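You operate a simulated robot arm through the tools that you are given. There is no shell and no other tool.

Carry out the task below with a simulated robot arm. There is one attempt and no reset: what you move stays moved.

## Task
Gauge both white stacks on the bench top and stand each on the board the read-out names.
Fine: jaw open again.

Only the result counts: the job must be done as asked and must still hold three seconds after the hand-in. Knocking over, shifting, dropping, spilling or breaking anything else fails it.

## Robot
A 7-joint arm with a two-finger parallel gripper, fixed in place. Base frame: the origin is on the floor under the middle of its stand, x ahead of it, y to its left, z up; the work surface is at about z = 0.82. Lengths are in m, angles in rad, forces in N, time in s.
It reaches about 1.247 m from its shoulder. Its first joint turns from -2.304 to 2.304 rad. Payload 3.91 kg.
The tool frame sits at the grasp point between the pads (the TCP): z along the fingers, y along the line on which they close. The tips reach 0.03 m beyond it. Largest opening 0.11 m; finger width 0.02, thickness 0.01; the body of the gripper, 0.048 by 0.112 m, starts 0.055 m behind the TCP.
Orientation is that of the tool frame in the base frame, as [roll, pitch, yaw] about the fixed x, y, z axes, in that order (R = Rz(yaw) Ry(pitch) Rx(roll)). With the fingers straight down and closing along the base's y, the tool's x points along the base's -x, its y along +y and its z along -z.

## Interface
- The arm moves only by the tool step_arm. Its argument "moves" is one flat list of numbers, 7 for each row, row after row: the shift along the tool's x, y, z in m, then the turn, a rotation vector about the tool's x, y, z in rad, then the closure, from 0 (fully open) to 1 (shut). In form: [tx, ty, tz, ax, ay, az, jaw, tx, ty, tz, ax, ay, az, jaw, ...]. A call has 1 to 20 rows; each row is the pose to reach, as a shift and turn from the pose commanded when the call began, along the tool's axes at that moment. A row lasts 0.2 s, in which the tool goes at most 0.05 m and 0.15 rad; a call with a longer step from one row to the next is refused whole, and so is a gripper value outside its range. A pose out of reach is approached as far as the arm can. The call stops where the force on the tool passes 90 N (or 10 N more than at its start, if that is more) or the arm is blocked; 0.2 s more then pass. Each finger travels about 0.108 m/s and halts on what it meets, pressing with about 39 N; the grip force reading is that of the motor and also rises with nothing between the fingers. The clock runs only during rows and for 0.2 s after the last one: add rows that repeat a pose to give the fingers time. It gives the time, the measured TCP pose, the force on the tool (base axes), the opening and the grip force at its end, in the units of the frame above (readings bear some noise), with the torque about the TCP (base axes, N m) and any sound that the robot's microphone picked up.
- Cameras (640 x 400 px; columns grow to the right, rows downward): "scene" is fixed at [0.0505, 0.507, 1.3993]; the picture's right is [-0.20, -0.98, 0.00], its down [-0.54, 0.11, -0.84] and it looks along [0.82, -0.17, -0.55] (base axes); focal length 325 px, centre (320, 200). "wrist" rides on the gripper at [0.072, 0.017, -0.103] in the tool frame; the picture's right is [-0.23, 0.97, 0.00], its down [-0.76, -0.18, -0.62] and it looks along [-0.61, -0.14, 0.78] (tool axes); focal length 222 px, centre (320, 200). There is no depth. A picture from a camera that has moved, and an enlarged one, comes with that camera's place and axes in the base frame and with its lens. The place of the scene camera against the robot may be out by one fixed shift of up to 0.012 m in any direction.
- capture(camera): a new picture of that camera. No time passes.
- inspect(camera, box): a new picture of the part [left, top, right, bottom] of that camera's present view, enlarged. No time passes.
- sign_off(): hands the job in; it is judged then, once.

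Places have to be worked out from the pictures, the camera data and where the tool is seen. Open the gripper and draw the arm clear of the work before you hand the job in, unless the task says otherwise.

The tools are called by a JSON object that holds its "fn" and its "kwargs". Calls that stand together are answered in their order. step_arm: Moves the arm, as the interface text tells. Its arguments: {"type":"object","properties":{"moves":{"type":"array","items":{"type":"number"}}},"required":["moves"]} The other tools are called the same way: capture (camera) takes a picture; inspect (camera, box) takes an enlarged picture of a part of a camera's view; sign_off () hands the job in.

At the start:

```text
time: 0.0
eef_pos: [0.5906, 0.1354, 1.123]
ee_rot: [3.141, -0.002, 3.141]
force: [0.1, -0.3, -0.1]
ft_torque: [0.0, -0.01, 0.03]
grip_width: 0.1102
grip_force: 0.0
```

scene: 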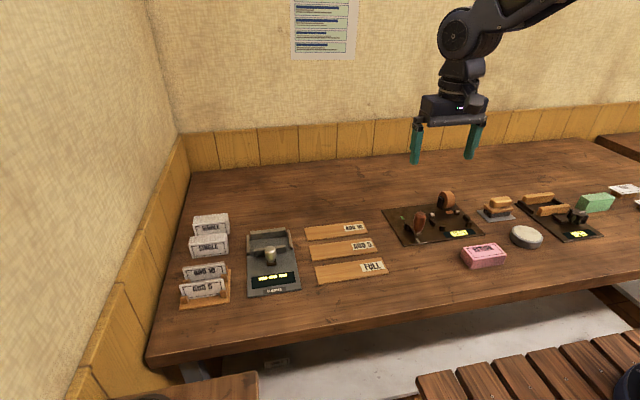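
wrist: 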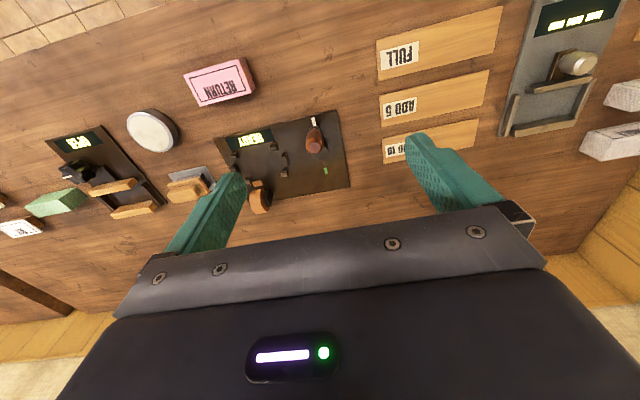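

I'll start by looking closely at the bench from the scene camera: the white stacks, the gauge device, the boards, and the wall poster.

{"fn": "inspect", "kwargs": {"camera": "scene", "box": [160, 200, 320, 320]}}

{"fn": "inspect", "kwargs": {"camera": "scene", "box": [280, 0, 370, 60]}}

{"fn": "inspect", "kwargs": {"camera": "scene", "box": [290, 180, 500, 300]}}

{"fn": "inspect", "kwargs": {"camera": "scene", "box": [460, 160, 640, 280]}}

```text
3.33 times, centred on (240, 260) of scene
camera zoom: at [0.0505, 0.507, 1.3993], right [-0.2, -0.98, 0.0], down [-0.54, 0.11, -0.84], along [0.82, -0.17, -0.55], focal length 1082 px, centre (587, 0)
```

zoom: 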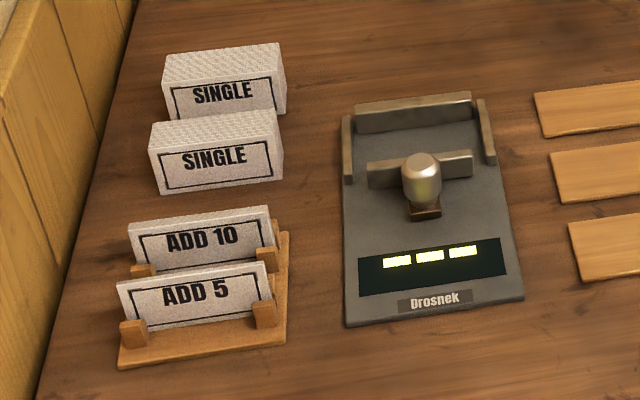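

```text
6.67 times, centred on (325, 30) of scene
camera zoom: at [0.0505, 0.507, 1.3993], right [-0.2, -0.98, 0.0], down [-0.54, 0.11, -0.84], along [0.82, -0.17, -0.55], focal length 2164 px, centre (287, 1333)
```

zoom: 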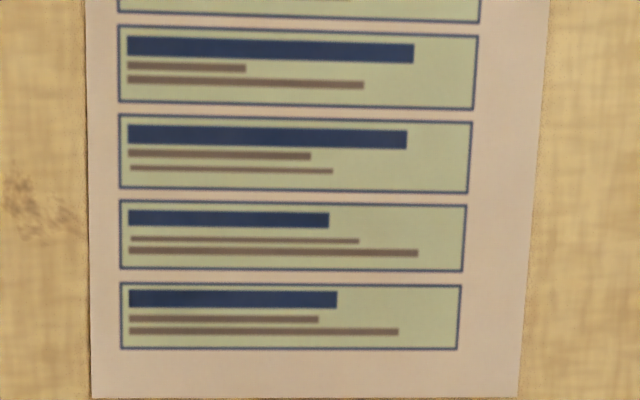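

```text
3.05 times, centred on (395, 240) of scene
camera zoom: at [0.0505, 0.507, 1.3993], right [-0.2, -0.98, 0.0], down [-0.54, 0.11, -0.84], along [0.82, -0.17, -0.55], focal length 989 px, centre (91, 78)
```

zoom: 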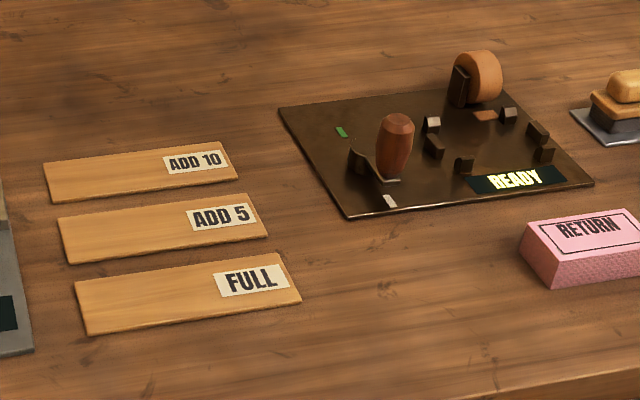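

```text
3.33 times, centred on (550, 220) of scene
camera zoom: at [0.0505, 0.507, 1.3993], right [-0.2, -0.98, 0.0], down [-0.54, 0.11, -0.84], along [0.82, -0.17, -0.55], focal length 1082 px, centre (-447, 133)
```

zoom: 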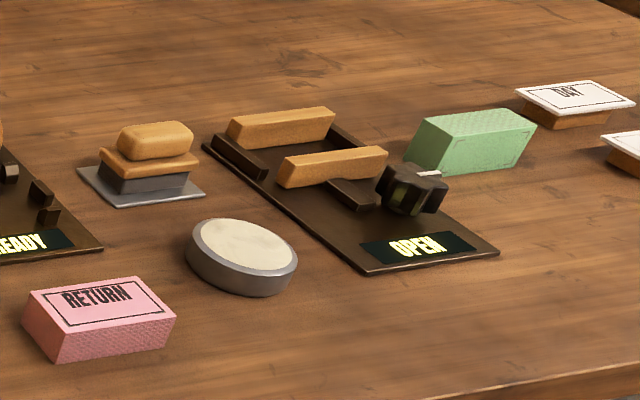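

The scene shows two white "SINGLE" stacks near (0.72, 0.655) and (0.80, 0.655). The gauge is around (0.66, 0.51), and the ADD 10, ADD 5 and FULL boards are around y≈0.315. I'll move the hand high over that area so the wrist camera can see the gauge and stacks.

{"fn": "step_arm", "kwargs": {"moves": [0.014, 0.0365, 0, 0, 0, 0, 0, 0.028, 0.073, 0, 0, 0, 0, 0, 0.042, 0.1095, 0, 0, 0, 0, 0, 0.056, 0.146, 0, 0, 0, 0, 0, 0.07, 0.1825, 0, 0, 0, 0, 0, 0.084, 0.219, 0, 0, 0, 0, 0, 0.098, 0.2555, 0, 0, 0, 0, 0, 0.112, 0.292, 0, 0, 0, 0, 0, 0.126, 0.3285, 0, 0, 0, 0, 0, 0.14, 0.365, 0, 0, 0, 0, 0, 0.14, 0.365, 0, 0, 0, 0, 0]}}

{"fn": "capture", "kwargs": {"camera": "wrist"}}

{"fn": "capture", "kwargs": {"camera": "scene"}}

```text
time: 2.4
eef_pos: [0.4534, 0.5023, 1.1229]
ee_rot: [3.141, -0.001, -3.141]
force: [0.2, 0.6, -0.1]
ft_torque: [0.0, 0.02, -0.03]
grip_width: 0.1098
grip_force: 0.1
```

```text
taken
camera wrist: at [0.381, 0.5191, 1.2274], right [0.23, 0.97, 0.0], down [0.76, -0.18, 0.62], along [0.61, -0.14, -0.78], focal length 222 px, centre (320, 200)
```

wrist: 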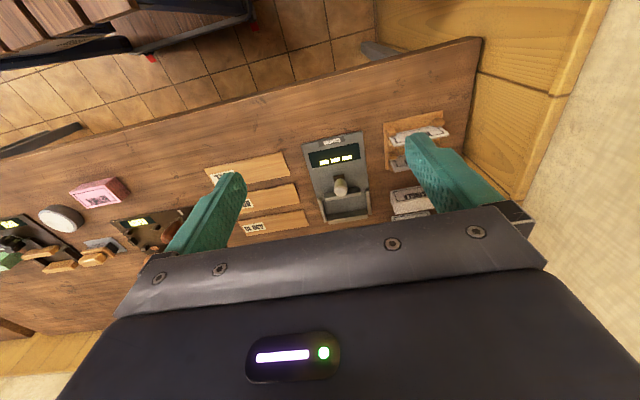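

```text
taken
```

scene: 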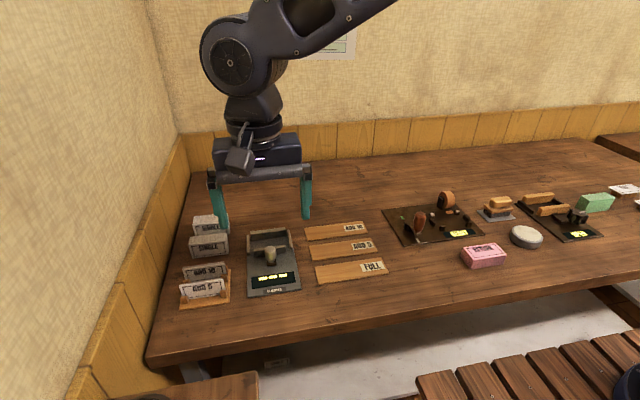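

The gauge is between the fingers in the wrist view. I'll enlarge the gauge, stacks and boards.

{"fn": "inspect", "kwargs": {"camera": "wrist", "box": [290, 120, 386, 225]}}

{"fn": "inspect", "kwargs": {"camera": "wrist", "box": [370, 100, 470, 220]}}

{"fn": "inspect", "kwargs": {"camera": "scene", "box": [230, 215, 320, 305]}}

{"fn": "inspect", "kwargs": {"camera": "scene", "box": [170, 205, 250, 310]}}

```text
3.81 times, centred on (338, 172) of wrist
camera zoom: at [0.381, 0.5191, 1.2274], right [0.23, 0.97, 0.0], down [0.76, -0.18, 0.62], along [0.61, -0.14, -0.78], focal length 846 px, centre (251, 305)
```

zoom: 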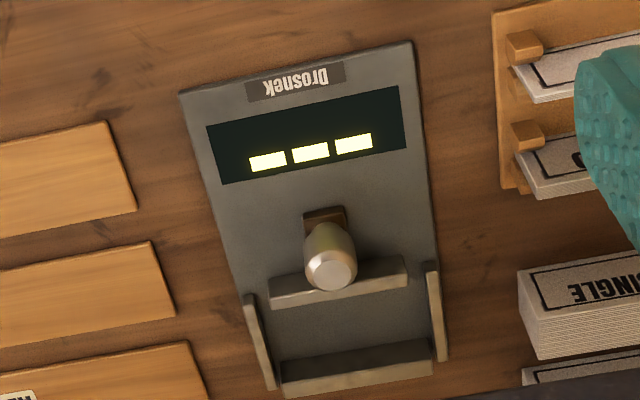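

```text
3.33 times, centred on (420, 160) of wrist
camera zoom: at [0.381, 0.5191, 1.2274], right [0.23, 0.97, 0.0], down [0.76, -0.18, 0.62], along [0.61, -0.14, -0.78], focal length 740 px, centre (-13, 333)
```

zoom: 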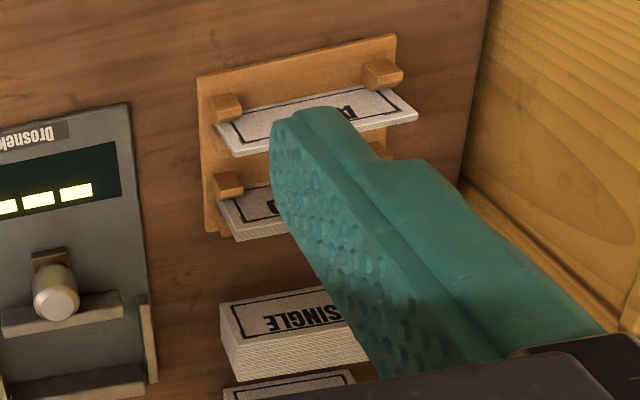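

```text
4.44 times, centred on (275, 260) of scene
camera zoom: at [0.0505, 0.507, 1.3993], right [-0.2, -0.98, 0.0], down [-0.54, 0.11, -0.84], along [0.82, -0.17, -0.55], focal length 1443 px, centre (520, -67)
```

zoom: 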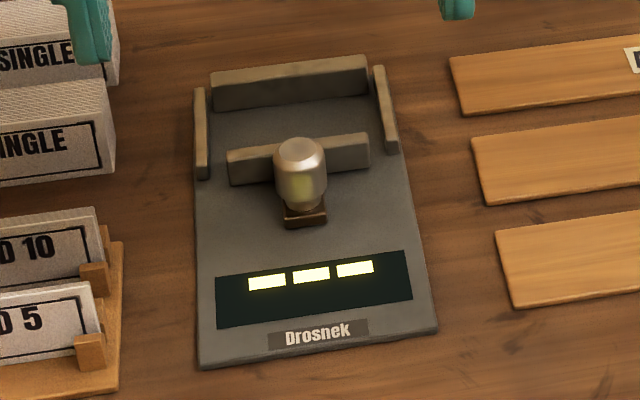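

```text
3.81 times, centred on (210, 258) of scene
camera zoom: at [0.0505, 0.507, 1.3993], right [-0.2, -0.98, 0.0], down [-0.54, 0.11, -0.84], along [0.82, -0.17, -0.55], focal length 1237 px, centre (739, -19)
```

zoom: 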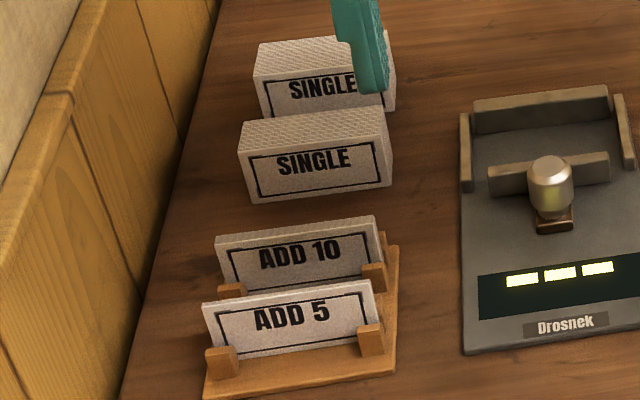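

The stacks stand on edge, about 0.09 wide (y), 0.035 thick (x) and 0.045 tall. The gauge is aligned with the base axes, with a fence at the back and a sliding jaw with a knob. I'll move in closer above the gauge to measure the bay and the slider.

{"fn": "step_arm", "kwargs": {"moves": [-0.034, 0, 0.024, 0, 0, 0, 0, -0.068, 0, 0.048, 0, 0, 0, 0, -0.102, 0, 0.072, 0, 0, 0, 0, -0.136, 0, 0.096, 0, 0, 0, 0, -0.17, 0, 0.12, 0, 0, 0, 0, -0.17, 0, 0.12, 0, 0, 0, 0]}}

{"fn": "capture", "kwargs": {"camera": "wrist"}}

{"fn": "inspect", "kwargs": {"camera": "scene", "box": [170, 160, 330, 320]}}

```text
time: 3.8
eef_pos: [0.6205, 0.4997, 1.0019]
ee_rot: [-3.142, 0.001, -3.141]
force: [0.5, -0.5, -0.2]
ft_torque: [0.01, -0.02, 0.0]
grip_width: 0.11
grip_force: 0.0
```

```text
taken
camera wrist: at [0.5485, 0.5167, 1.1066], right [0.23, 0.97, 0.0], down [0.76, -0.18, 0.62], along [0.61, -0.14, -0.78], focal length 222 px, centre (320, 200)
```

wrist: 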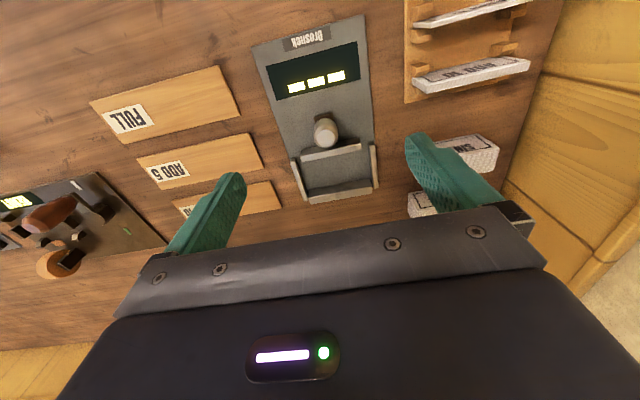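

```text
2.50 times, centred on (250, 240) of scene
camera zoom: at [0.0505, 0.507, 1.3993], right [-0.2, -0.98, 0.0], down [-0.54, 0.11, -0.84], along [0.82, -0.17, -0.55], focal length 812 px, centre (495, 100)
```

zoom: 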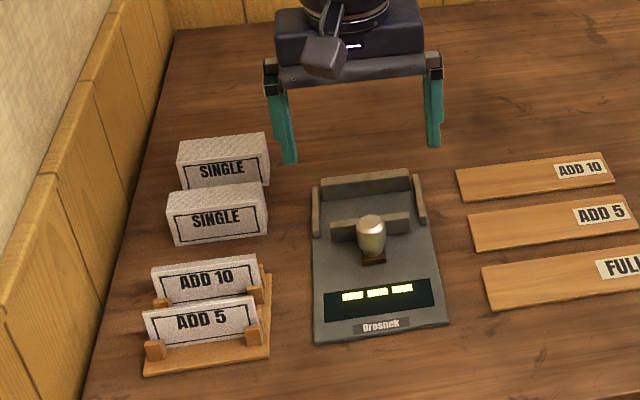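

{"fn": "inspect", "kwargs": {"camera": "wrist", "box": [245, 100, 405, 210]}}

{"fn": "inspect", "kwargs": {"camera": "wrist", "box": [395, 40, 545, 220]}}

{"fn": "inspect", "kwargs": {"camera": "wrist", "box": [80, 50, 300, 220]}}

```text
3.64 times, centred on (325, 155) of wrist
camera zoom: at [0.5485, 0.5167, 1.1066], right [0.23, 0.97, 0.0], down [0.76, -0.18, 0.62], along [0.61, -0.14, -0.78], focal length 808 px, centre (302, 364)
```

zoom: 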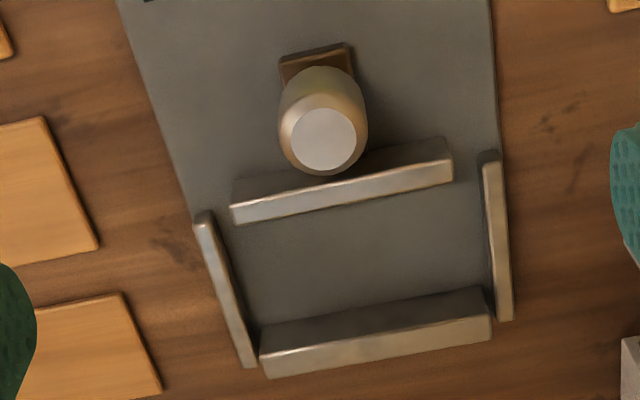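

```text
2.22 times, centred on (470, 130) of wrist
camera zoom: at [0.5485, 0.5167, 1.1066], right [0.23, 0.97, 0.0], down [0.76, -0.18, 0.62], along [0.61, -0.14, -0.78], focal length 494 px, centre (-13, 356)
```

zoom: 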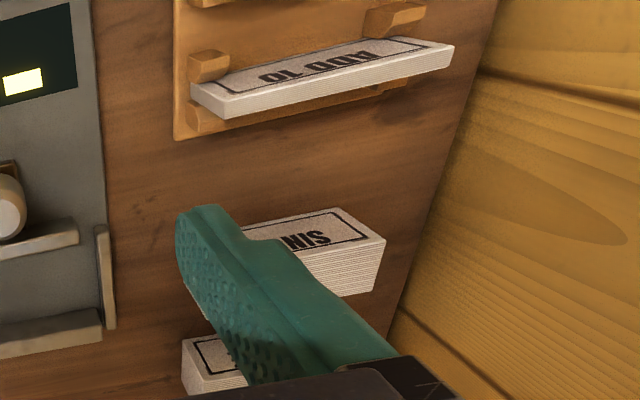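

```text
2.35 times, centred on (190, 135) of wrist
camera zoom: at [0.5485, 0.5167, 1.1066], right [0.23, 0.97, 0.0], down [0.76, -0.18, 0.62], along [0.61, -0.14, -0.78], focal length 523 px, centre (626, 353)
```

zoom: 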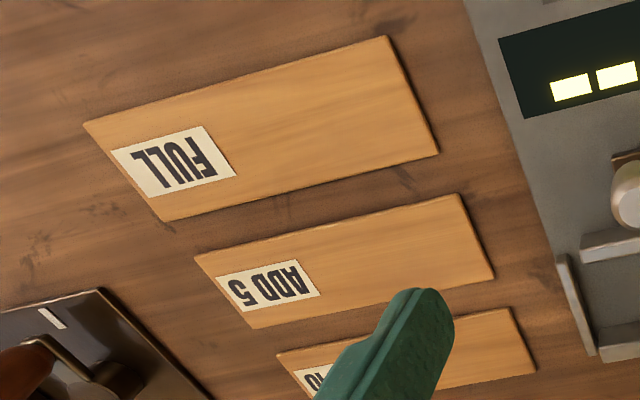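

From the close view I put the gauge's fence face at x≈0.738 and the jaw's rear face at x≈0.679. The bay between the walls spans y≈0.455–0.549, and the knob is at about (0.644, 0.501) with its top at z≈0.88. Next I'll move over the stacks to measure them the same way.

{"fn": "step_arm", "kwargs": {"moves": [-0.01, 0.036, 0, 0, 0, 0, 0, -0.02, 0.072, 0, 0, 0, 0, 0, -0.03, 0.109, 0, 0, 0, 0, 0, -0.04, 0.145, 0, 0, 0, 0, 0, -0.04, 0.145, 0, 0, 0, 0, 0]}}

{"fn": "capture", "kwargs": {"camera": "wrist"}}

{"fn": "inspect", "kwargs": {"camera": "wrist", "box": [240, 90, 420, 215]}}

{"fn": "inspect", "kwargs": {"camera": "scene", "box": [170, 160, 330, 320]}}

```text
time: 5.0
eef_pos: [0.6618, 0.6463, 1.0021]
ee_rot: [-3.141, 0.0, -3.141]
force: [-0.6, 0.5, -0.4]
ft_torque: [0.0, 0.03, -0.03]
grip_width: 0.11
grip_force: 0.1
```

```text
taken
camera wrist: at [0.5895, 0.664, 1.1059], right [0.23, 0.97, 0.0], down [0.76, -0.18, 0.62], along [0.61, -0.14, -0.78], focal length 222 px, centre (320, 200)
```

wrist: 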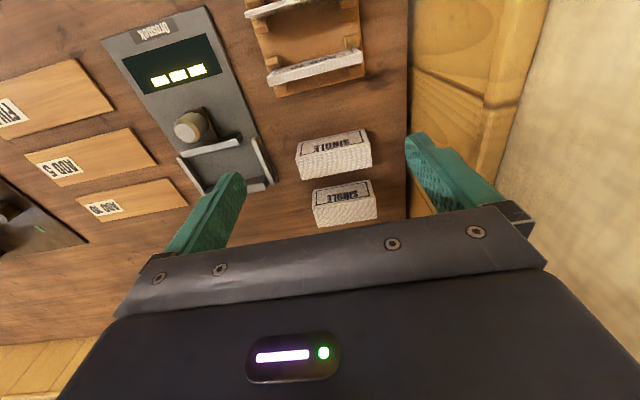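

```text
3.20 times, centred on (330, 152) of wrist
camera zoom: at [0.5895, 0.664, 1.1059], right [0.23, 0.97, 0.0], down [0.76, -0.18, 0.62], along [0.61, -0.14, -0.78], focal length 711 px, centre (288, 352)
```

zoom: 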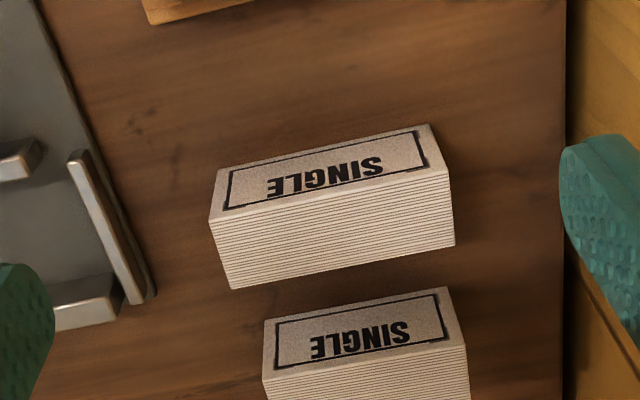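

```text
2.50 times, centred on (250, 240) of scene
camera zoom: at [0.0505, 0.507, 1.3993], right [-0.2, -0.98, 0.0], down [-0.54, 0.11, -0.84], along [0.82, -0.17, -0.55], focal length 812 px, centre (495, 100)
```

zoom: 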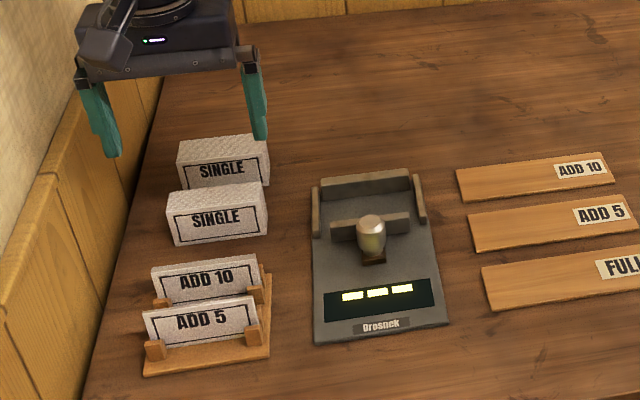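

The front stack spans x≈0.7085–0.7405 and y≈0.6055–0.6955, with its top at z≈0.865. The rear stack's front face is at x≈0.791 with the same y range. The bay fit looks tight, so I'll go lower over the gauge to measure the wall clearance.

{"fn": "step_arm", "kwargs": {"moves": [0, -0.036, 0, 0, 0, 0, 0, 0, -0.072, 0, 0, 0, 0, 0, 0, -0.109, 0, 0, 0, 0, 0, 0, -0.145, 0, 0, 0, 0, 0, 0, -0.145, 0.034, 0, 0, 0, 0, 0, -0.145, 0.068, 0, 0, 0, 0, 0, -0.145, 0.068, 0, 0, 0, 0]}}

{"fn": "capture", "kwargs": {"camera": "wrist"}}

{"fn": "inspect", "kwargs": {"camera": "wrist", "box": [250, 90, 410, 215]}}

```text
time: 6.6
eef_pos: [0.6601, 0.5021, 0.9326]
ee_rot: [3.141, 0.0, 3.141]
force: [-0.6, -0.1, -0.2]
ft_torque: [-0.02, 0.0, 0.03]
grip_width: 0.11
grip_force: 0.2
```

```text
taken
camera wrist: at [0.5891, 0.5189, 1.0377], right [0.23, 0.97, 0.0], down [0.76, -0.18, 0.62], along [0.61, -0.14, -0.78], focal length 222 px, centre (320, 200)
```

wrist: 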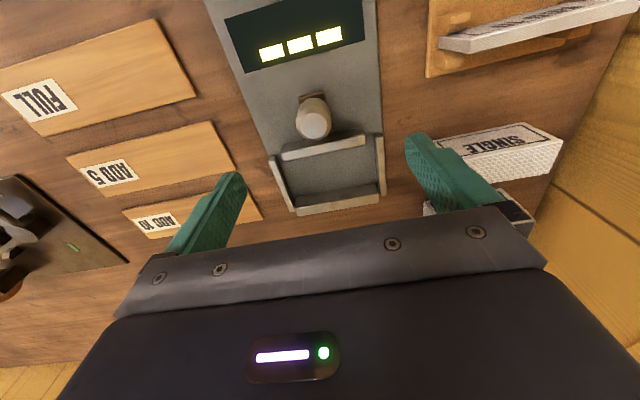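

```text
3.20 times, centred on (330, 152) of wrist
camera zoom: at [0.5891, 0.5189, 1.0377], right [0.23, 0.97, 0.0], down [0.76, -0.18, 0.62], along [0.61, -0.14, -0.78], focal length 711 px, centre (288, 352)
```

zoom: 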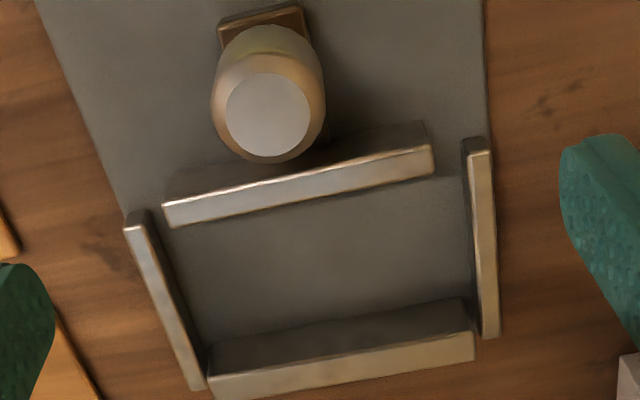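

The close view shows low side walls (about 1 cm) with an inner width of about 0.098, against a stack width of about 0.090. The bay is centred at y≈0.501, and the knob top is near (0.646, 0.501, 0.877). Now I'll lift slightly and move above the front stack at (0.7246, 0.6505).

{"fn": "step_arm", "kwargs": {"moves": [0, 0.02, -0.03, 0, 0, 0, 0, -0.02, 0.06, -0.03, 0, 0, 0, 0, -0.04, 0.1, -0.03, 0, 0, 0, 0, -0.055, 0.135, -0.03, 0, 0, 0, 0, -0.064, 0.15, -0.03, 0, 0, 0, 0, -0.064, 0.15, -0.01, 0, 0, 0, 0, -0.064, 0.15, 0.01, 0, 0, 0, 0, -0.064, 0.15, 0.01, 0, 0, 0, 0]}}

{"fn": "capture", "kwargs": {"camera": "wrist"}}

{"fn": "inspect", "kwargs": {"camera": "scene", "box": [170, 160, 330, 320]}}

```text
time: 8.4
eef_pos: [0.7247, 0.6523, 0.9241]
ee_rot: [-3.141, 0.0, -3.142]
force: [-0.2, -1.1, 0.2]
ft_torque: [-0.02, 0.0, 0.01]
grip_width: 0.1099
grip_force: 0.0
```

```text
taken
camera wrist: at [0.6541, 0.6688, 1.0284], right [0.23, 0.97, 0.0], down [0.76, -0.18, 0.62], along [0.61, -0.14, -0.78], focal length 222 px, centre (320, 200)
```

wrist: 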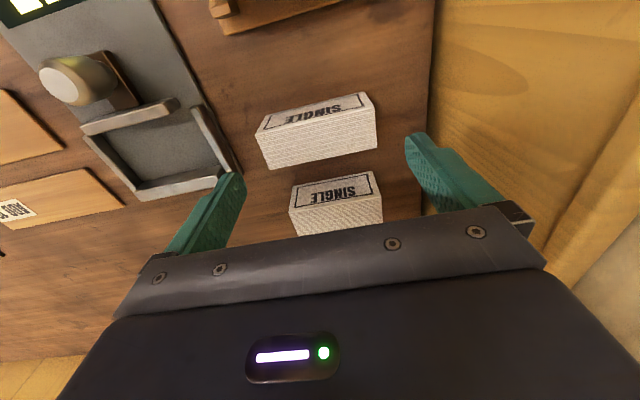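

```text
2.50 times, centred on (250, 240) of scene
camera zoom: at [0.0505, 0.507, 1.3993], right [-0.2, -0.98, 0.0], down [-0.54, 0.11, -0.84], along [0.82, -0.17, -0.55], focal length 812 px, centre (495, 100)
```

zoom: 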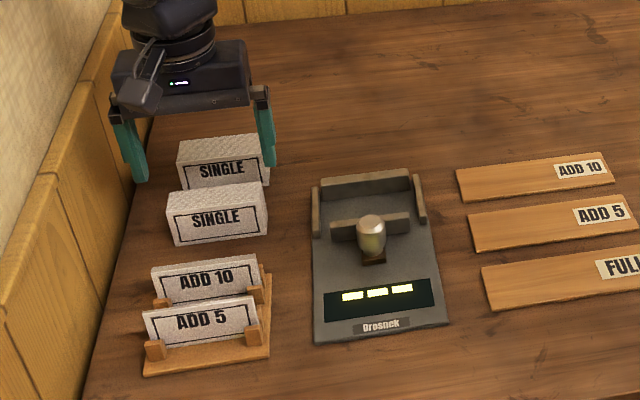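

The wrist view confirms the front stack centre at about (0.7235, 0.651), between the fingers. I'll lower to TCP z≈0.866 so the tips stay about 16 mm above the stack's base, then close on its ends.

{"fn": "step_arm", "kwargs": {"moves": [0, 0, 0.03, 0, 0, 0, 0, 0, 0, 0.05, 0, 0, 0, 0, 0, 0, 0.058, 0, 0, 0, 0, 0, 0, 0.058, 0, 0, 0, 0]}}

{"fn": "capture", "kwargs": {"camera": "wrist"}}

{"fn": "inspect", "kwargs": {"camera": "scene", "box": [170, 180, 260, 270]}}

```text
time: 9.4
eef_pos: [0.7258, 0.6522, 0.8669]
ee_rot: [3.141, -0.001, -3.14]
force: [-0.8, 0.9, 0.2]
ft_torque: [-0.01, -0.01, -0.01]
grip_width: 0.1099
grip_force: 0.1
```

```text
taken
camera wrist: at [0.6532, 0.6689, 0.9712], right [0.23, 0.97, 0.0], down [0.76, -0.18, 0.62], along [0.61, -0.14, -0.78], focal length 222 px, centre (320, 200)
```

wrist: 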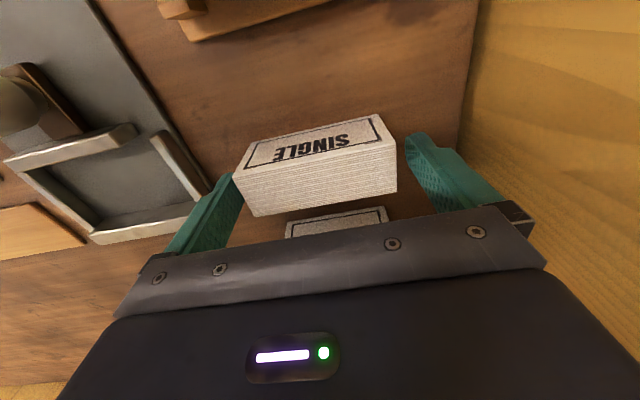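

```text
4.44 times, centred on (215, 225) of scene
camera zoom: at [0.0505, 0.507, 1.3993], right [-0.2, -0.98, 0.0], down [-0.54, 0.11, -0.84], along [0.82, -0.17, -0.55], focal length 1443 px, centre (787, 89)
```

zoom: 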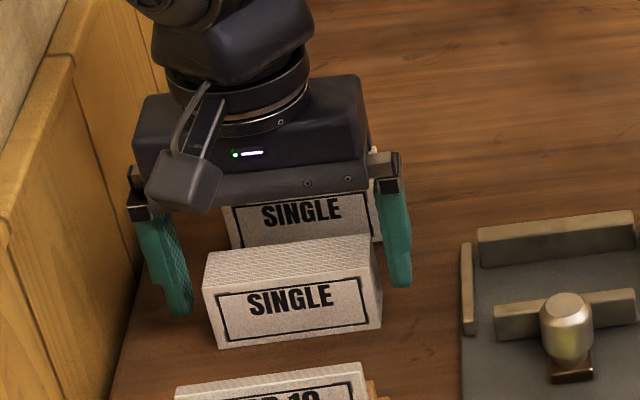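

The fingers straddle the stack with clearance on both ends. Closing the gripper on it now.

{"fn": "step_arm", "kwargs": {"moves": [0, 0, 0, 0, 0, 0, 0.15, 0, 0, 0, 0, 0, 0, 0.3, 0, 0, 0, 0, 0, 0, 0.5, 0, 0, 0, 0, 0, 0, 0.5]}}

{"fn": "capture", "kwargs": {"camera": "wrist"}}

```text
time: 10.4
eef_pos: [0.7254, 0.6514, 0.8665]
ee_rot: [3.141, 0.0, -3.141]
force: [0.1, -1.0, -0.2]
ft_torque: [-0.03, 0.03, 0.03]
grip_width: 0.0894
grip_force: 39.4
```

```text
taken
camera wrist: at [0.6532, 0.6689, 0.9713], right [0.23, 0.97, 0.0], down [0.76, -0.18, 0.62], along [0.61, -0.14, -0.78], focal length 222 px, centre (320, 200)
```

wrist: 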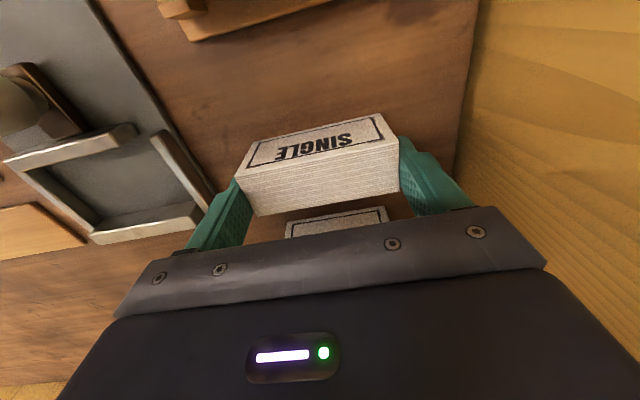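

The grip is firm (width 0.0894, 39 N) and the stack is centred. Lifting straight up first to check it is held cleanly.

{"fn": "step_arm", "kwargs": {"moves": [0, 0, -0.015, 0, 0, 0, 0.5, 0, 0, -0.04, 0, 0, 0, 0.5, 0, 0, -0.083, 0, 0, 0, 0.5, 0, 0, -0.083, 0, 0, 0, 0.5]}}

{"fn": "capture", "kwargs": {"camera": "wrist"}}

{"fn": "inspect", "kwargs": {"camera": "scene", "box": [170, 160, 330, 320]}}

```text
time: 11.4
eef_pos: [0.7225, 0.6508, 0.9481]
ee_rot: [3.141, 0.0, 3.141]
force: [0.3, 0.4, -1.3]
ft_torque: [0.0, -0.02, -0.01]
grip_width: 0.0895
grip_force: 39.4
```

```text
taken
camera wrist: at [0.6523, 0.6672, 1.0529], right [0.23, 0.97, 0.0], down [0.76, -0.18, 0.62], along [0.61, -0.14, -0.78], focal length 222 px, centre (320, 200)
```

wrist: 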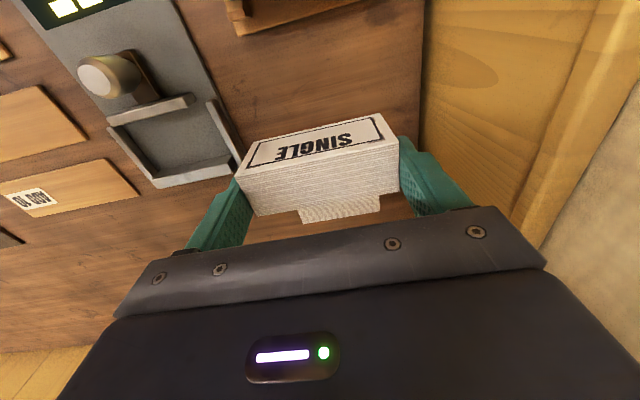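

```text
2.50 times, centred on (250, 240) of scene
camera zoom: at [0.0505, 0.507, 1.3993], right [-0.2, -0.98, 0.0], down [-0.54, 0.11, -0.84], along [0.82, -0.17, -0.55], focal length 812 px, centre (495, 100)
```

zoom: 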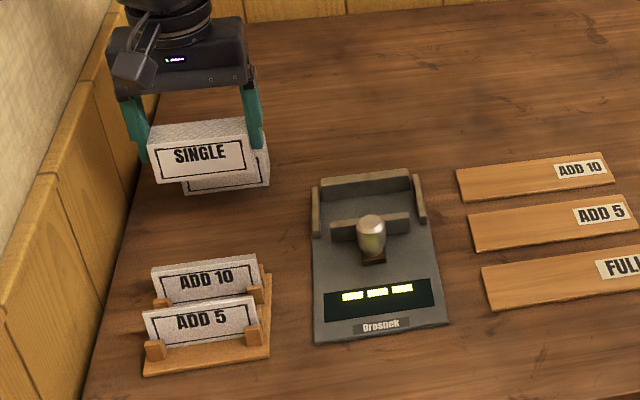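

The stack is lifted cleanly (about 1.3 N). Now I'll carry it at z≈0.95 to above the bay at (0.711, 0.501).

{"fn": "step_arm", "kwargs": {"moves": [0.003, -0.035, 0, 0, 0, 0, 0.5, 0.006, -0.075, 0, 0, 0, 0, 0.5, 0.01, -0.115, 0, 0, 0, 0, 0.5, 0.0136, -0.1494, 0, 0, 0, 0, 0.5, 0.0136, -0.1494, 0.03, 0, 0, 0, 0.5, 0.0136, -0.1494, 0.045, 0, 0, 0, 0.5, 0.0136, -0.1494, 0.045, 0, 0, 0, 0.5]}}

{"fn": "capture", "kwargs": {"camera": "wrist"}}

{"fn": "inspect", "kwargs": {"camera": "wrist", "box": [200, 90, 440, 240]}}

{"fn": "inspect", "kwargs": {"camera": "scene", "box": [220, 190, 330, 300]}}

```text
time: 13.0
eef_pos: [0.713, 0.5014, 0.9032]
ee_rot: [3.141, 0.0, -3.14]
force: [-0.7, 0.3, -1.9]
ft_torque: [0.01, -0.02, -0.02]
grip_width: 0.0893
grip_force: 38.8
```

```text
taken
camera wrist: at [0.6415, 0.5188, 1.0076], right [0.23, 0.97, 0.0], down [0.76, -0.18, 0.62], along [0.61, -0.14, -0.78], focal length 222 px, centre (320, 200)
```

wrist: 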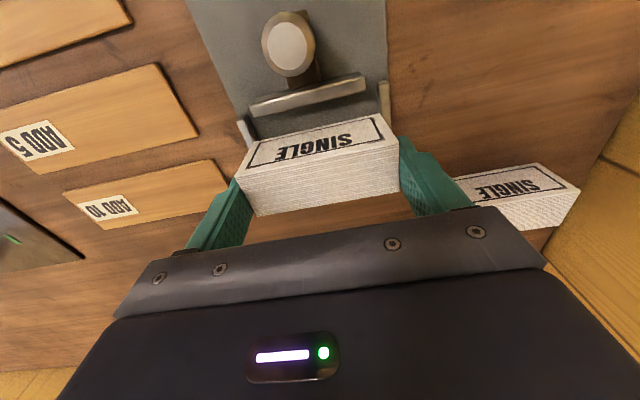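

```text
2.67 times, centred on (320, 165) of wrist
camera zoom: at [0.6415, 0.5188, 1.0076], right [0.23, 0.97, 0.0], down [0.76, -0.18, 0.62], along [0.61, -0.14, -0.78], focal length 592 px, centre (320, 293)
```

zoom: 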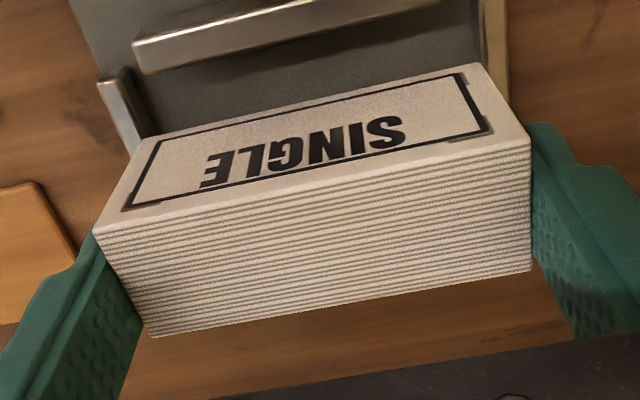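

```text
3.64 times, centred on (275, 245) of scene
camera zoom: at [0.0505, 0.507, 1.3993], right [-0.2, -0.98, 0.0], down [-0.54, 0.11, -0.84], along [0.82, -0.17, -0.55], focal length 1180 px, centre (484, 36)
```

zoom: 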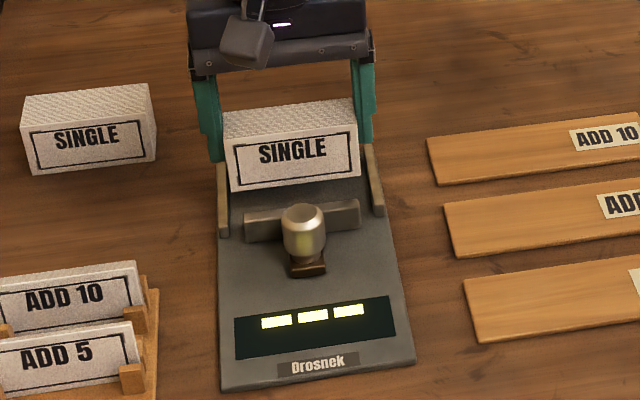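

The stack is over the bay with its base about 2 cm above the plate. The scene view suggests it sits about 2 mm too far toward +y, so I'll enlarge the corners near the two walls to confirm.

{"fn": "inspect", "kwargs": {"camera": "wrist", "box": [225, 70, 305, 150]}}

{"fn": "inspect", "kwargs": {"camera": "wrist", "box": [350, 60, 430, 140]}}

{"fn": "inspect", "kwargs": {"camera": "scene", "box": [270, 215, 335, 265]}}

{"fn": "inspect", "kwargs": {"camera": "scene", "box": [265, 210, 275, 220]}}

{"fn": "inspect", "kwargs": {"camera": "scene", "box": [235, 215, 300, 265]}}

```text
5.00 times, centred on (265, 110) of wrist
camera zoom: at [0.6415, 0.5188, 1.0076], right [0.23, 0.97, 0.0], down [0.76, -0.18, 0.62], along [0.61, -0.14, -0.78], focal length 1111 px, centre (595, 650)
```

zoom: 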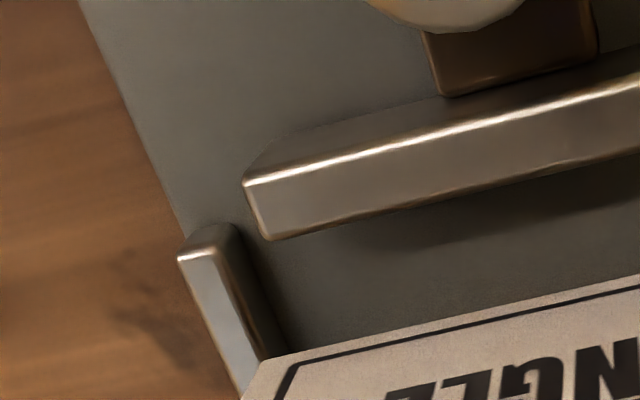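

```text
5.00 times, centred on (390, 100) of wrist
camera zoom: at [0.6415, 0.5188, 1.0076], right [0.23, 0.97, 0.0], down [0.76, -0.18, 0.62], along [0.61, -0.14, -0.78], focal length 1111 px, centre (-30, 700)
```

zoom: 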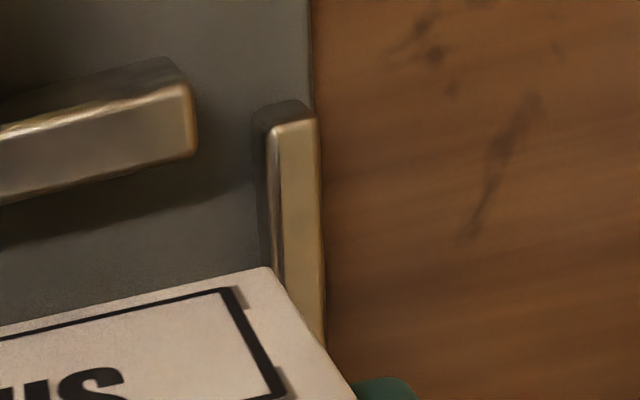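

```text
8.00 times, centred on (302, 240) of scene
camera zoom: at [0.0505, 0.507, 1.3993], right [-0.2, -0.98, 0.0], down [-0.54, 0.11, -0.84], along [0.82, -0.17, -0.55], focal length 2597 px, centre (460, -120)
```

zoom: 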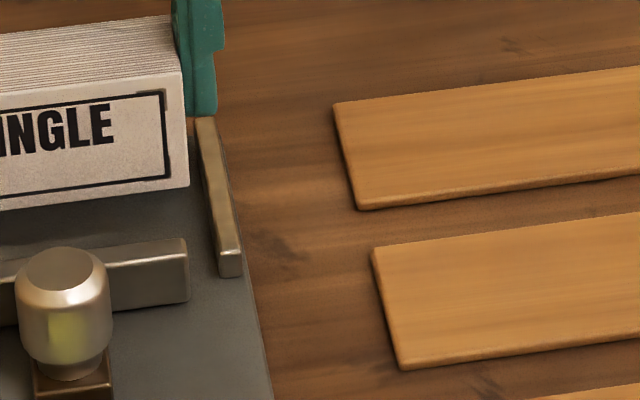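

```text
16.00 times, centred on (270, 215) of scene
camera zoom: at [0.0505, 0.507, 1.3993], right [-0.2, -0.98, 0.0], down [-0.54, 0.11, -0.84], along [0.82, -0.17, -0.55], focal length 5194 px, centre (1120, -40)
```

zoom: 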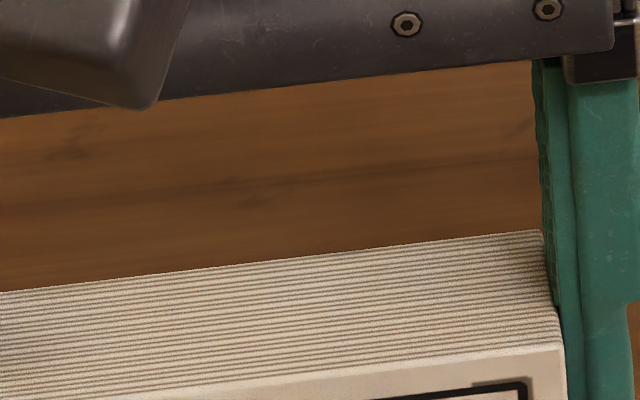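

```text
8.00 times, centred on (268, 240) of scene
camera zoom: at [0.0505, 0.507, 1.3993], right [-0.2, -0.98, 0.0], down [-0.54, 0.11, -0.84], along [0.82, -0.17, -0.55], focal length 2597 px, centre (740, -120)
```

zoom: 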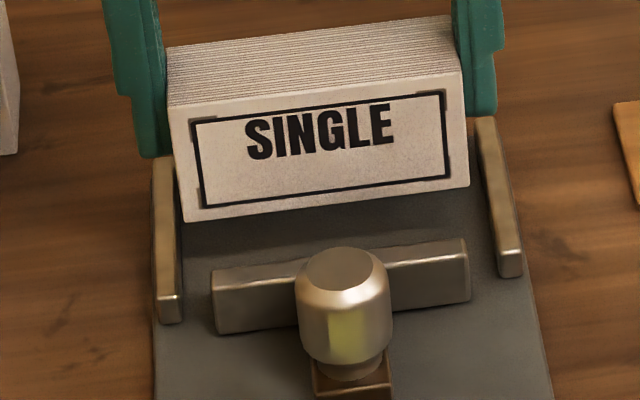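

Both cameras agree the stack is about 2 mm off centre toward +y, with the bay centred at y≈0.501 and about 0.098 wide. I'll shift −2 mm in y and lower about 14 mm, down to the level of the wall tops.

{"fn": "step_arm", "kwargs": {"moves": [0, -0.002, 0, 0, 0, 0, 0.5, 0, -0.002, 0.005, 0, 0, 0, 0.5, 0, -0.002, 0.01, 0, 0, 0, 0.5, 0, -0.002, 0.01, 0, 0, 0, 0.5]}}

{"fn": "inspect", "kwargs": {"camera": "scene", "box": [235, 215, 300, 265]}}

{"fn": "inspect", "kwargs": {"camera": "wrist", "box": [225, 70, 305, 150]}}

{"fn": "inspect", "kwargs": {"camera": "wrist", "box": [350, 60, 430, 140]}}

```text
time: 14.0
eef_pos: [0.7121, 0.4985, 0.8923]
ee_rot: [-3.142, 0.001, 3.141]
force: [0.6, 0.6, -0.5]
ft_torque: [-0.01, 0.0, 0.01]
grip_width: 0.0896
grip_force: 39.0
```

```text
8.00 times, centred on (268, 240) of scene
camera zoom: at [0.0505, 0.507, 1.3993], right [-0.2, -0.98, 0.0], down [-0.54, 0.11, -0.84], along [0.82, -0.17, -0.55], focal length 2597 px, centre (740, -120)
```

zoom: 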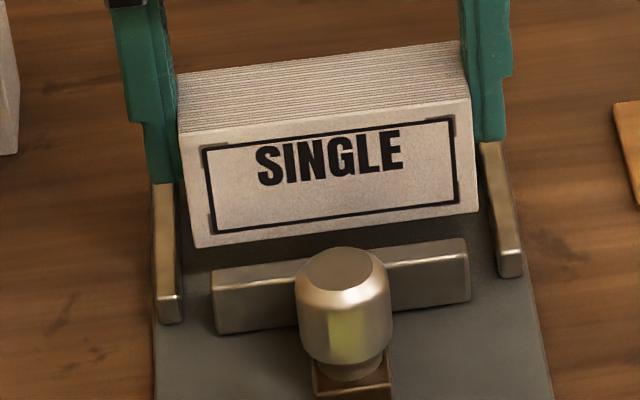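

```text
5.00 times, centred on (265, 110) of wrist
camera zoom: at [0.6406, 0.5166, 0.9976], right [0.23, 0.97, 0.0], down [0.76, -0.18, 0.62], along [0.61, -0.14, -0.78], focal length 1111 px, centre (595, 650)
```

zoom: 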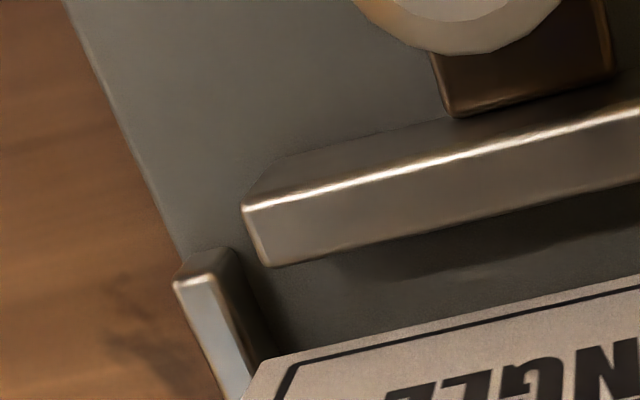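

```text
5.00 times, centred on (390, 100) of wrist
camera zoom: at [0.6406, 0.5166, 0.9976], right [0.23, 0.97, 0.0], down [0.76, -0.18, 0.62], along [0.61, -0.14, -0.78], focal length 1111 px, centre (-30, 700)
```

zoom: 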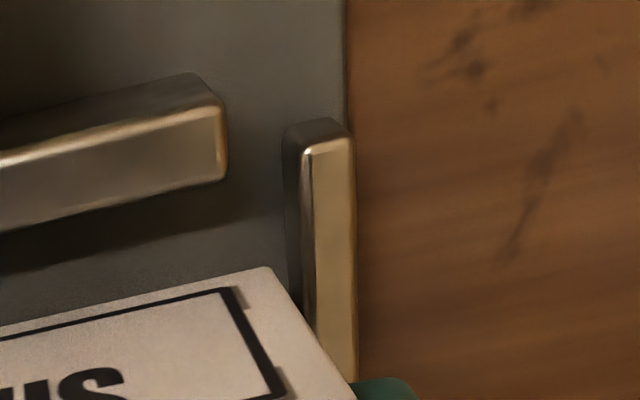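

Alignment is now within about 0.5 mm in both views. I'll lower another 8 mm and watch the force.

{"fn": "step_arm", "kwargs": {"moves": [0, 0, 0.004, 0, 0, 0, 0.5, 0, 0, 0.008, 0, 0, 0, 0.5, 0, 0, 0.008, 0, 0, 0, 0.5]}}

{"fn": "inspect", "kwargs": {"camera": "scene", "box": [235, 215, 300, 265]}}

```text
time: 14.8
eef_pos: [0.7119, 0.4997, 0.8853]
ee_rot: [3.141, 0.0, 3.142]
force: [0.3, 0.3, -0.5]
ft_torque: [0.02, -0.06, 0.0]
grip_width: 0.089
grip_force: 39.0
```

```text
8.00 times, centred on (268, 240) of scene
camera zoom: at [0.0505, 0.507, 1.3993], right [-0.2, -0.98, 0.0], down [-0.54, 0.11, -0.84], along [0.82, -0.17, -0.55], focal length 2597 px, centre (740, -120)
```

zoom: 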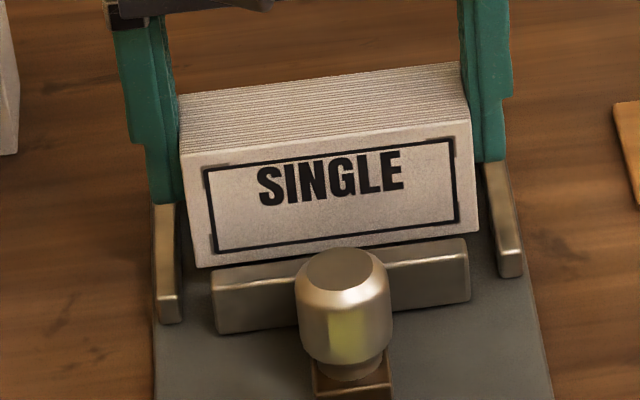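

Still free, with force near zero and the stack nested between the walls. Continuing down in 2 mm steps to find the plate.

{"fn": "step_arm", "kwargs": {"moves": [0, 0, 0.002, 0, 0, 0, 0.5, 0, 0, 0.003, 0, 0, 0, 0.5]}}

{"fn": "step_arm", "kwargs": {"moves": [0, 0, 0.0015, 0, 0, 0, 0.5, 0, 0, 0.0015, 0, 0, 0, 0.5]}}

```text
time: 15.4
eef_pos: [0.7115, 0.5005, 0.8825]
ee_rot: [3.141, -0.001, 3.14]
force: [0.4, 0.1, -1.1]
ft_torque: [-0.01, -0.01, 0.01]
grip_width: 0.0893
grip_force: 38.9
```

```text
time: 16.0
eef_pos: [0.7124, 0.5001, 0.8798]
ee_rot: [-3.141, 0.0, 3.141]
force: [-0.8, -1.0, 0.0]
ft_torque: [0.03, 0.0, 0.01]
grip_width: 0.0897
grip_force: 39.2
```

No contact yet; the stack's base should be at about z≈0.833. Continuing in 1.5 mm steps.

{"fn": "step_arm", "kwargs": {"moves": [0, 0, 0.0015, 0, 0, 0, 0.5, 0, 0, 0.0015, 0, 0, 0, 0.5]}}

{"fn": "step_arm", "kwargs": {"moves": [0, 0, 0.0015, 0, 0, 0, 0.5, 0, 0, 0.0015, 0, 0, 0, 0.5]}}

{"fn": "inspect", "kwargs": {"camera": "scene", "box": [235, 215, 300, 265]}}

```text
time: 16.6
eef_pos: [0.7129, 0.4995, 0.8794]
ee_rot: [-3.141, 0.0, -3.142]
force: [0.1, 0.0, -0.8]
ft_torque: [-0.02, 0.01, 0.0]
grip_width: 0.0893
grip_force: 39.0
```

```text
time: 17.2
eef_pos: [0.7124, 0.4999, 0.8781]
ee_rot: [3.142, 0.001, 3.142]
force: [0.2, -0.5, -0.7]
ft_torque: [0.01, -0.01, 0.04]
grip_width: 0.0893
grip_force: 38.7
```

```text
8.00 times, centred on (268, 240) of scene
camera zoom: at [0.0505, 0.507, 1.3993], right [-0.2, -0.98, 0.0], down [-0.54, 0.11, -0.84], along [0.82, -0.17, -0.55], focal length 2597 px, centre (740, -120)
```

zoom: 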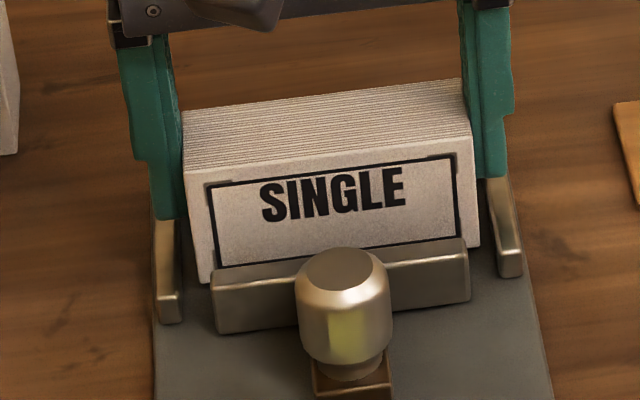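

Still no contact, with the stack's base at about 0.832 and the fingertips a few mm above the walls. Continuing with smaller 1 mm steps.

{"fn": "step_arm", "kwargs": {"moves": [0, 0, 0.001, 0, 0, 0, 0.5, 0, 0, 0.001, 0, 0, 0, 0.5]}}

{"fn": "step_arm", "kwargs": {"moves": [0, 0, 0.001, 0, 0, 0, 0.5, 0, 0, 0.001, 0, 0, 0, 0.5]}}

{"fn": "inspect", "kwargs": {"camera": "scene", "box": [240, 230, 270, 255]}}

{"fn": "inspect", "kwargs": {"camera": "scene", "box": [280, 225, 310, 250]}}

```text
time: 17.8
eef_pos: [0.7123, 0.4992, 0.8761]
ee_rot: [-3.141, 0.001, -3.141]
force: [0.5, 0.4, -1.1]
ft_torque: [0.01, 0.0, 0.0]
grip_width: 0.0892
grip_force: 39.0
```

```text
time: 18.4
eef_pos: [0.7127, 0.4985, 0.875]
ee_rot: [3.141, 0.001, 3.141]
force: [-0.1, -0.2, -0.3]
ft_torque: [-0.05, 0.01, 0.02]
grip_width: 0.0895
grip_force: 38.9
```

```text
16.00 times, centred on (255, 242) of scene
camera zoom: at [0.0505, 0.507, 1.3993], right [-0.2, -0.98, 0.0], down [-0.54, 0.11, -0.84], along [0.82, -0.17, -0.55], focal length 5194 px, centre (1360, -480)
```

zoom: 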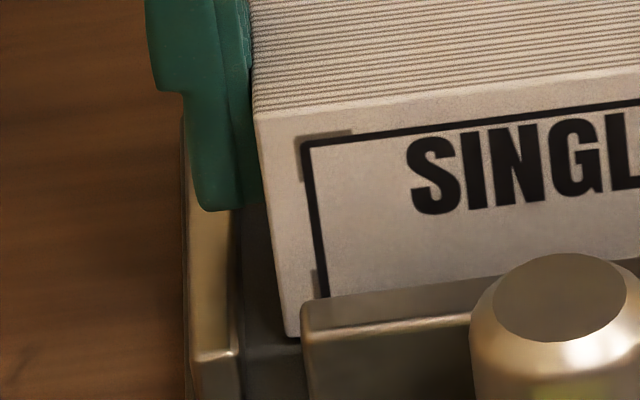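

```text
16.00 times, centred on (295, 238) of scene
camera zoom: at [0.0505, 0.507, 1.3993], right [-0.2, -0.98, 0.0], down [-0.54, 0.11, -0.84], along [0.82, -0.17, -0.55], focal length 5194 px, centre (720, -400)
```

zoom: 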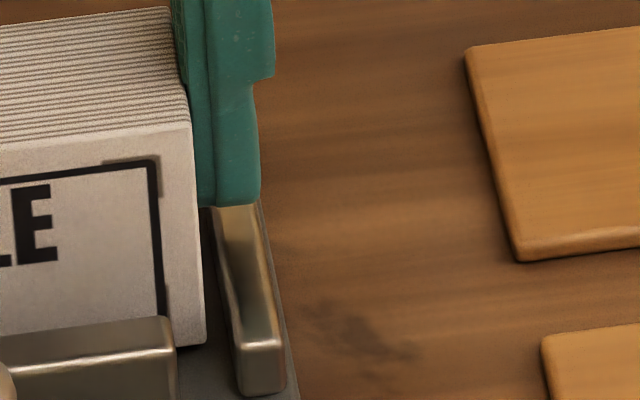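

The fingertips still clear the walls and the stack's base is at about z=0.8285, about where I put the plate top. Continuing with 1 mm steps.

{"fn": "step_arm", "kwargs": {"moves": [0, 0, 0.001, 0, 0, 0, 0.5, 0, 0, 0.001, 0, 0, 0, 0.5]}}

{"fn": "step_arm", "kwargs": {"moves": [0, 0, 0.001, 0, 0, 0, 0.5, 0, 0, 0.001, 0, 0, 0, 0.5]}}

{"fn": "inspect", "kwargs": {"camera": "scene", "box": [240, 230, 270, 255]}}

{"fn": "inspect", "kwargs": {"camera": "scene", "box": [280, 225, 310, 250]}}

```text
time: 19.0
eef_pos: [0.7126, 0.4983, 0.8752]
ee_rot: [-3.141, 0.0, 3.14]
force: [-0.6, 0.3, 0.3]
ft_torque: [-0.01, 0.02, -0.05]
grip_width: 0.0895
grip_force: 39.3
```

```text
time: 19.6
eef_pos: [0.7127, 0.4989, 0.8733]
ee_rot: [-3.141, -0.001, -3.141]
force: [0.4, 0.1, -0.6]
ft_torque: [0.01, 0.02, 0.0]
grip_width: 0.0896
grip_force: 38.4
```

```text
16.00 times, centred on (255, 242) of scene
camera zoom: at [0.0505, 0.507, 1.3993], right [-0.2, -0.98, 0.0], down [-0.54, 0.11, -0.84], along [0.82, -0.17, -0.55], focal length 5194 px, centre (1360, -480)
```

zoom: 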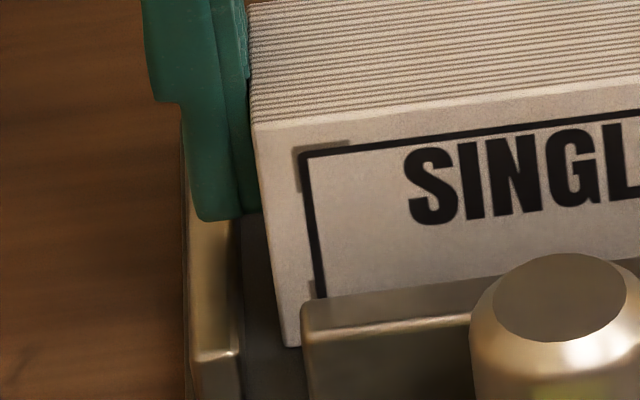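

```text
16.00 times, centred on (295, 238) of scene
camera zoom: at [0.0505, 0.507, 1.3993], right [-0.2, -0.98, 0.0], down [-0.54, 0.11, -0.84], along [0.82, -0.17, -0.55], focal length 5194 px, centre (720, -400)
```

zoom: 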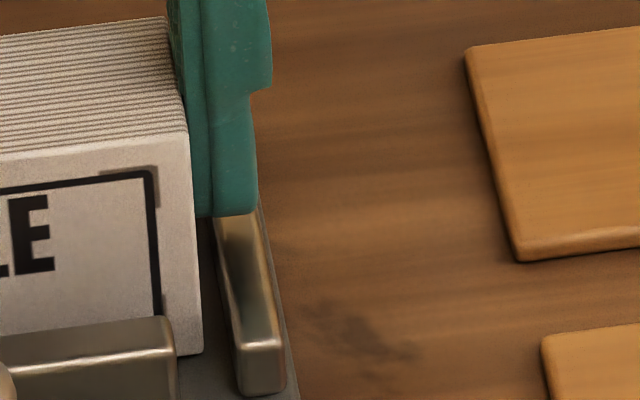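

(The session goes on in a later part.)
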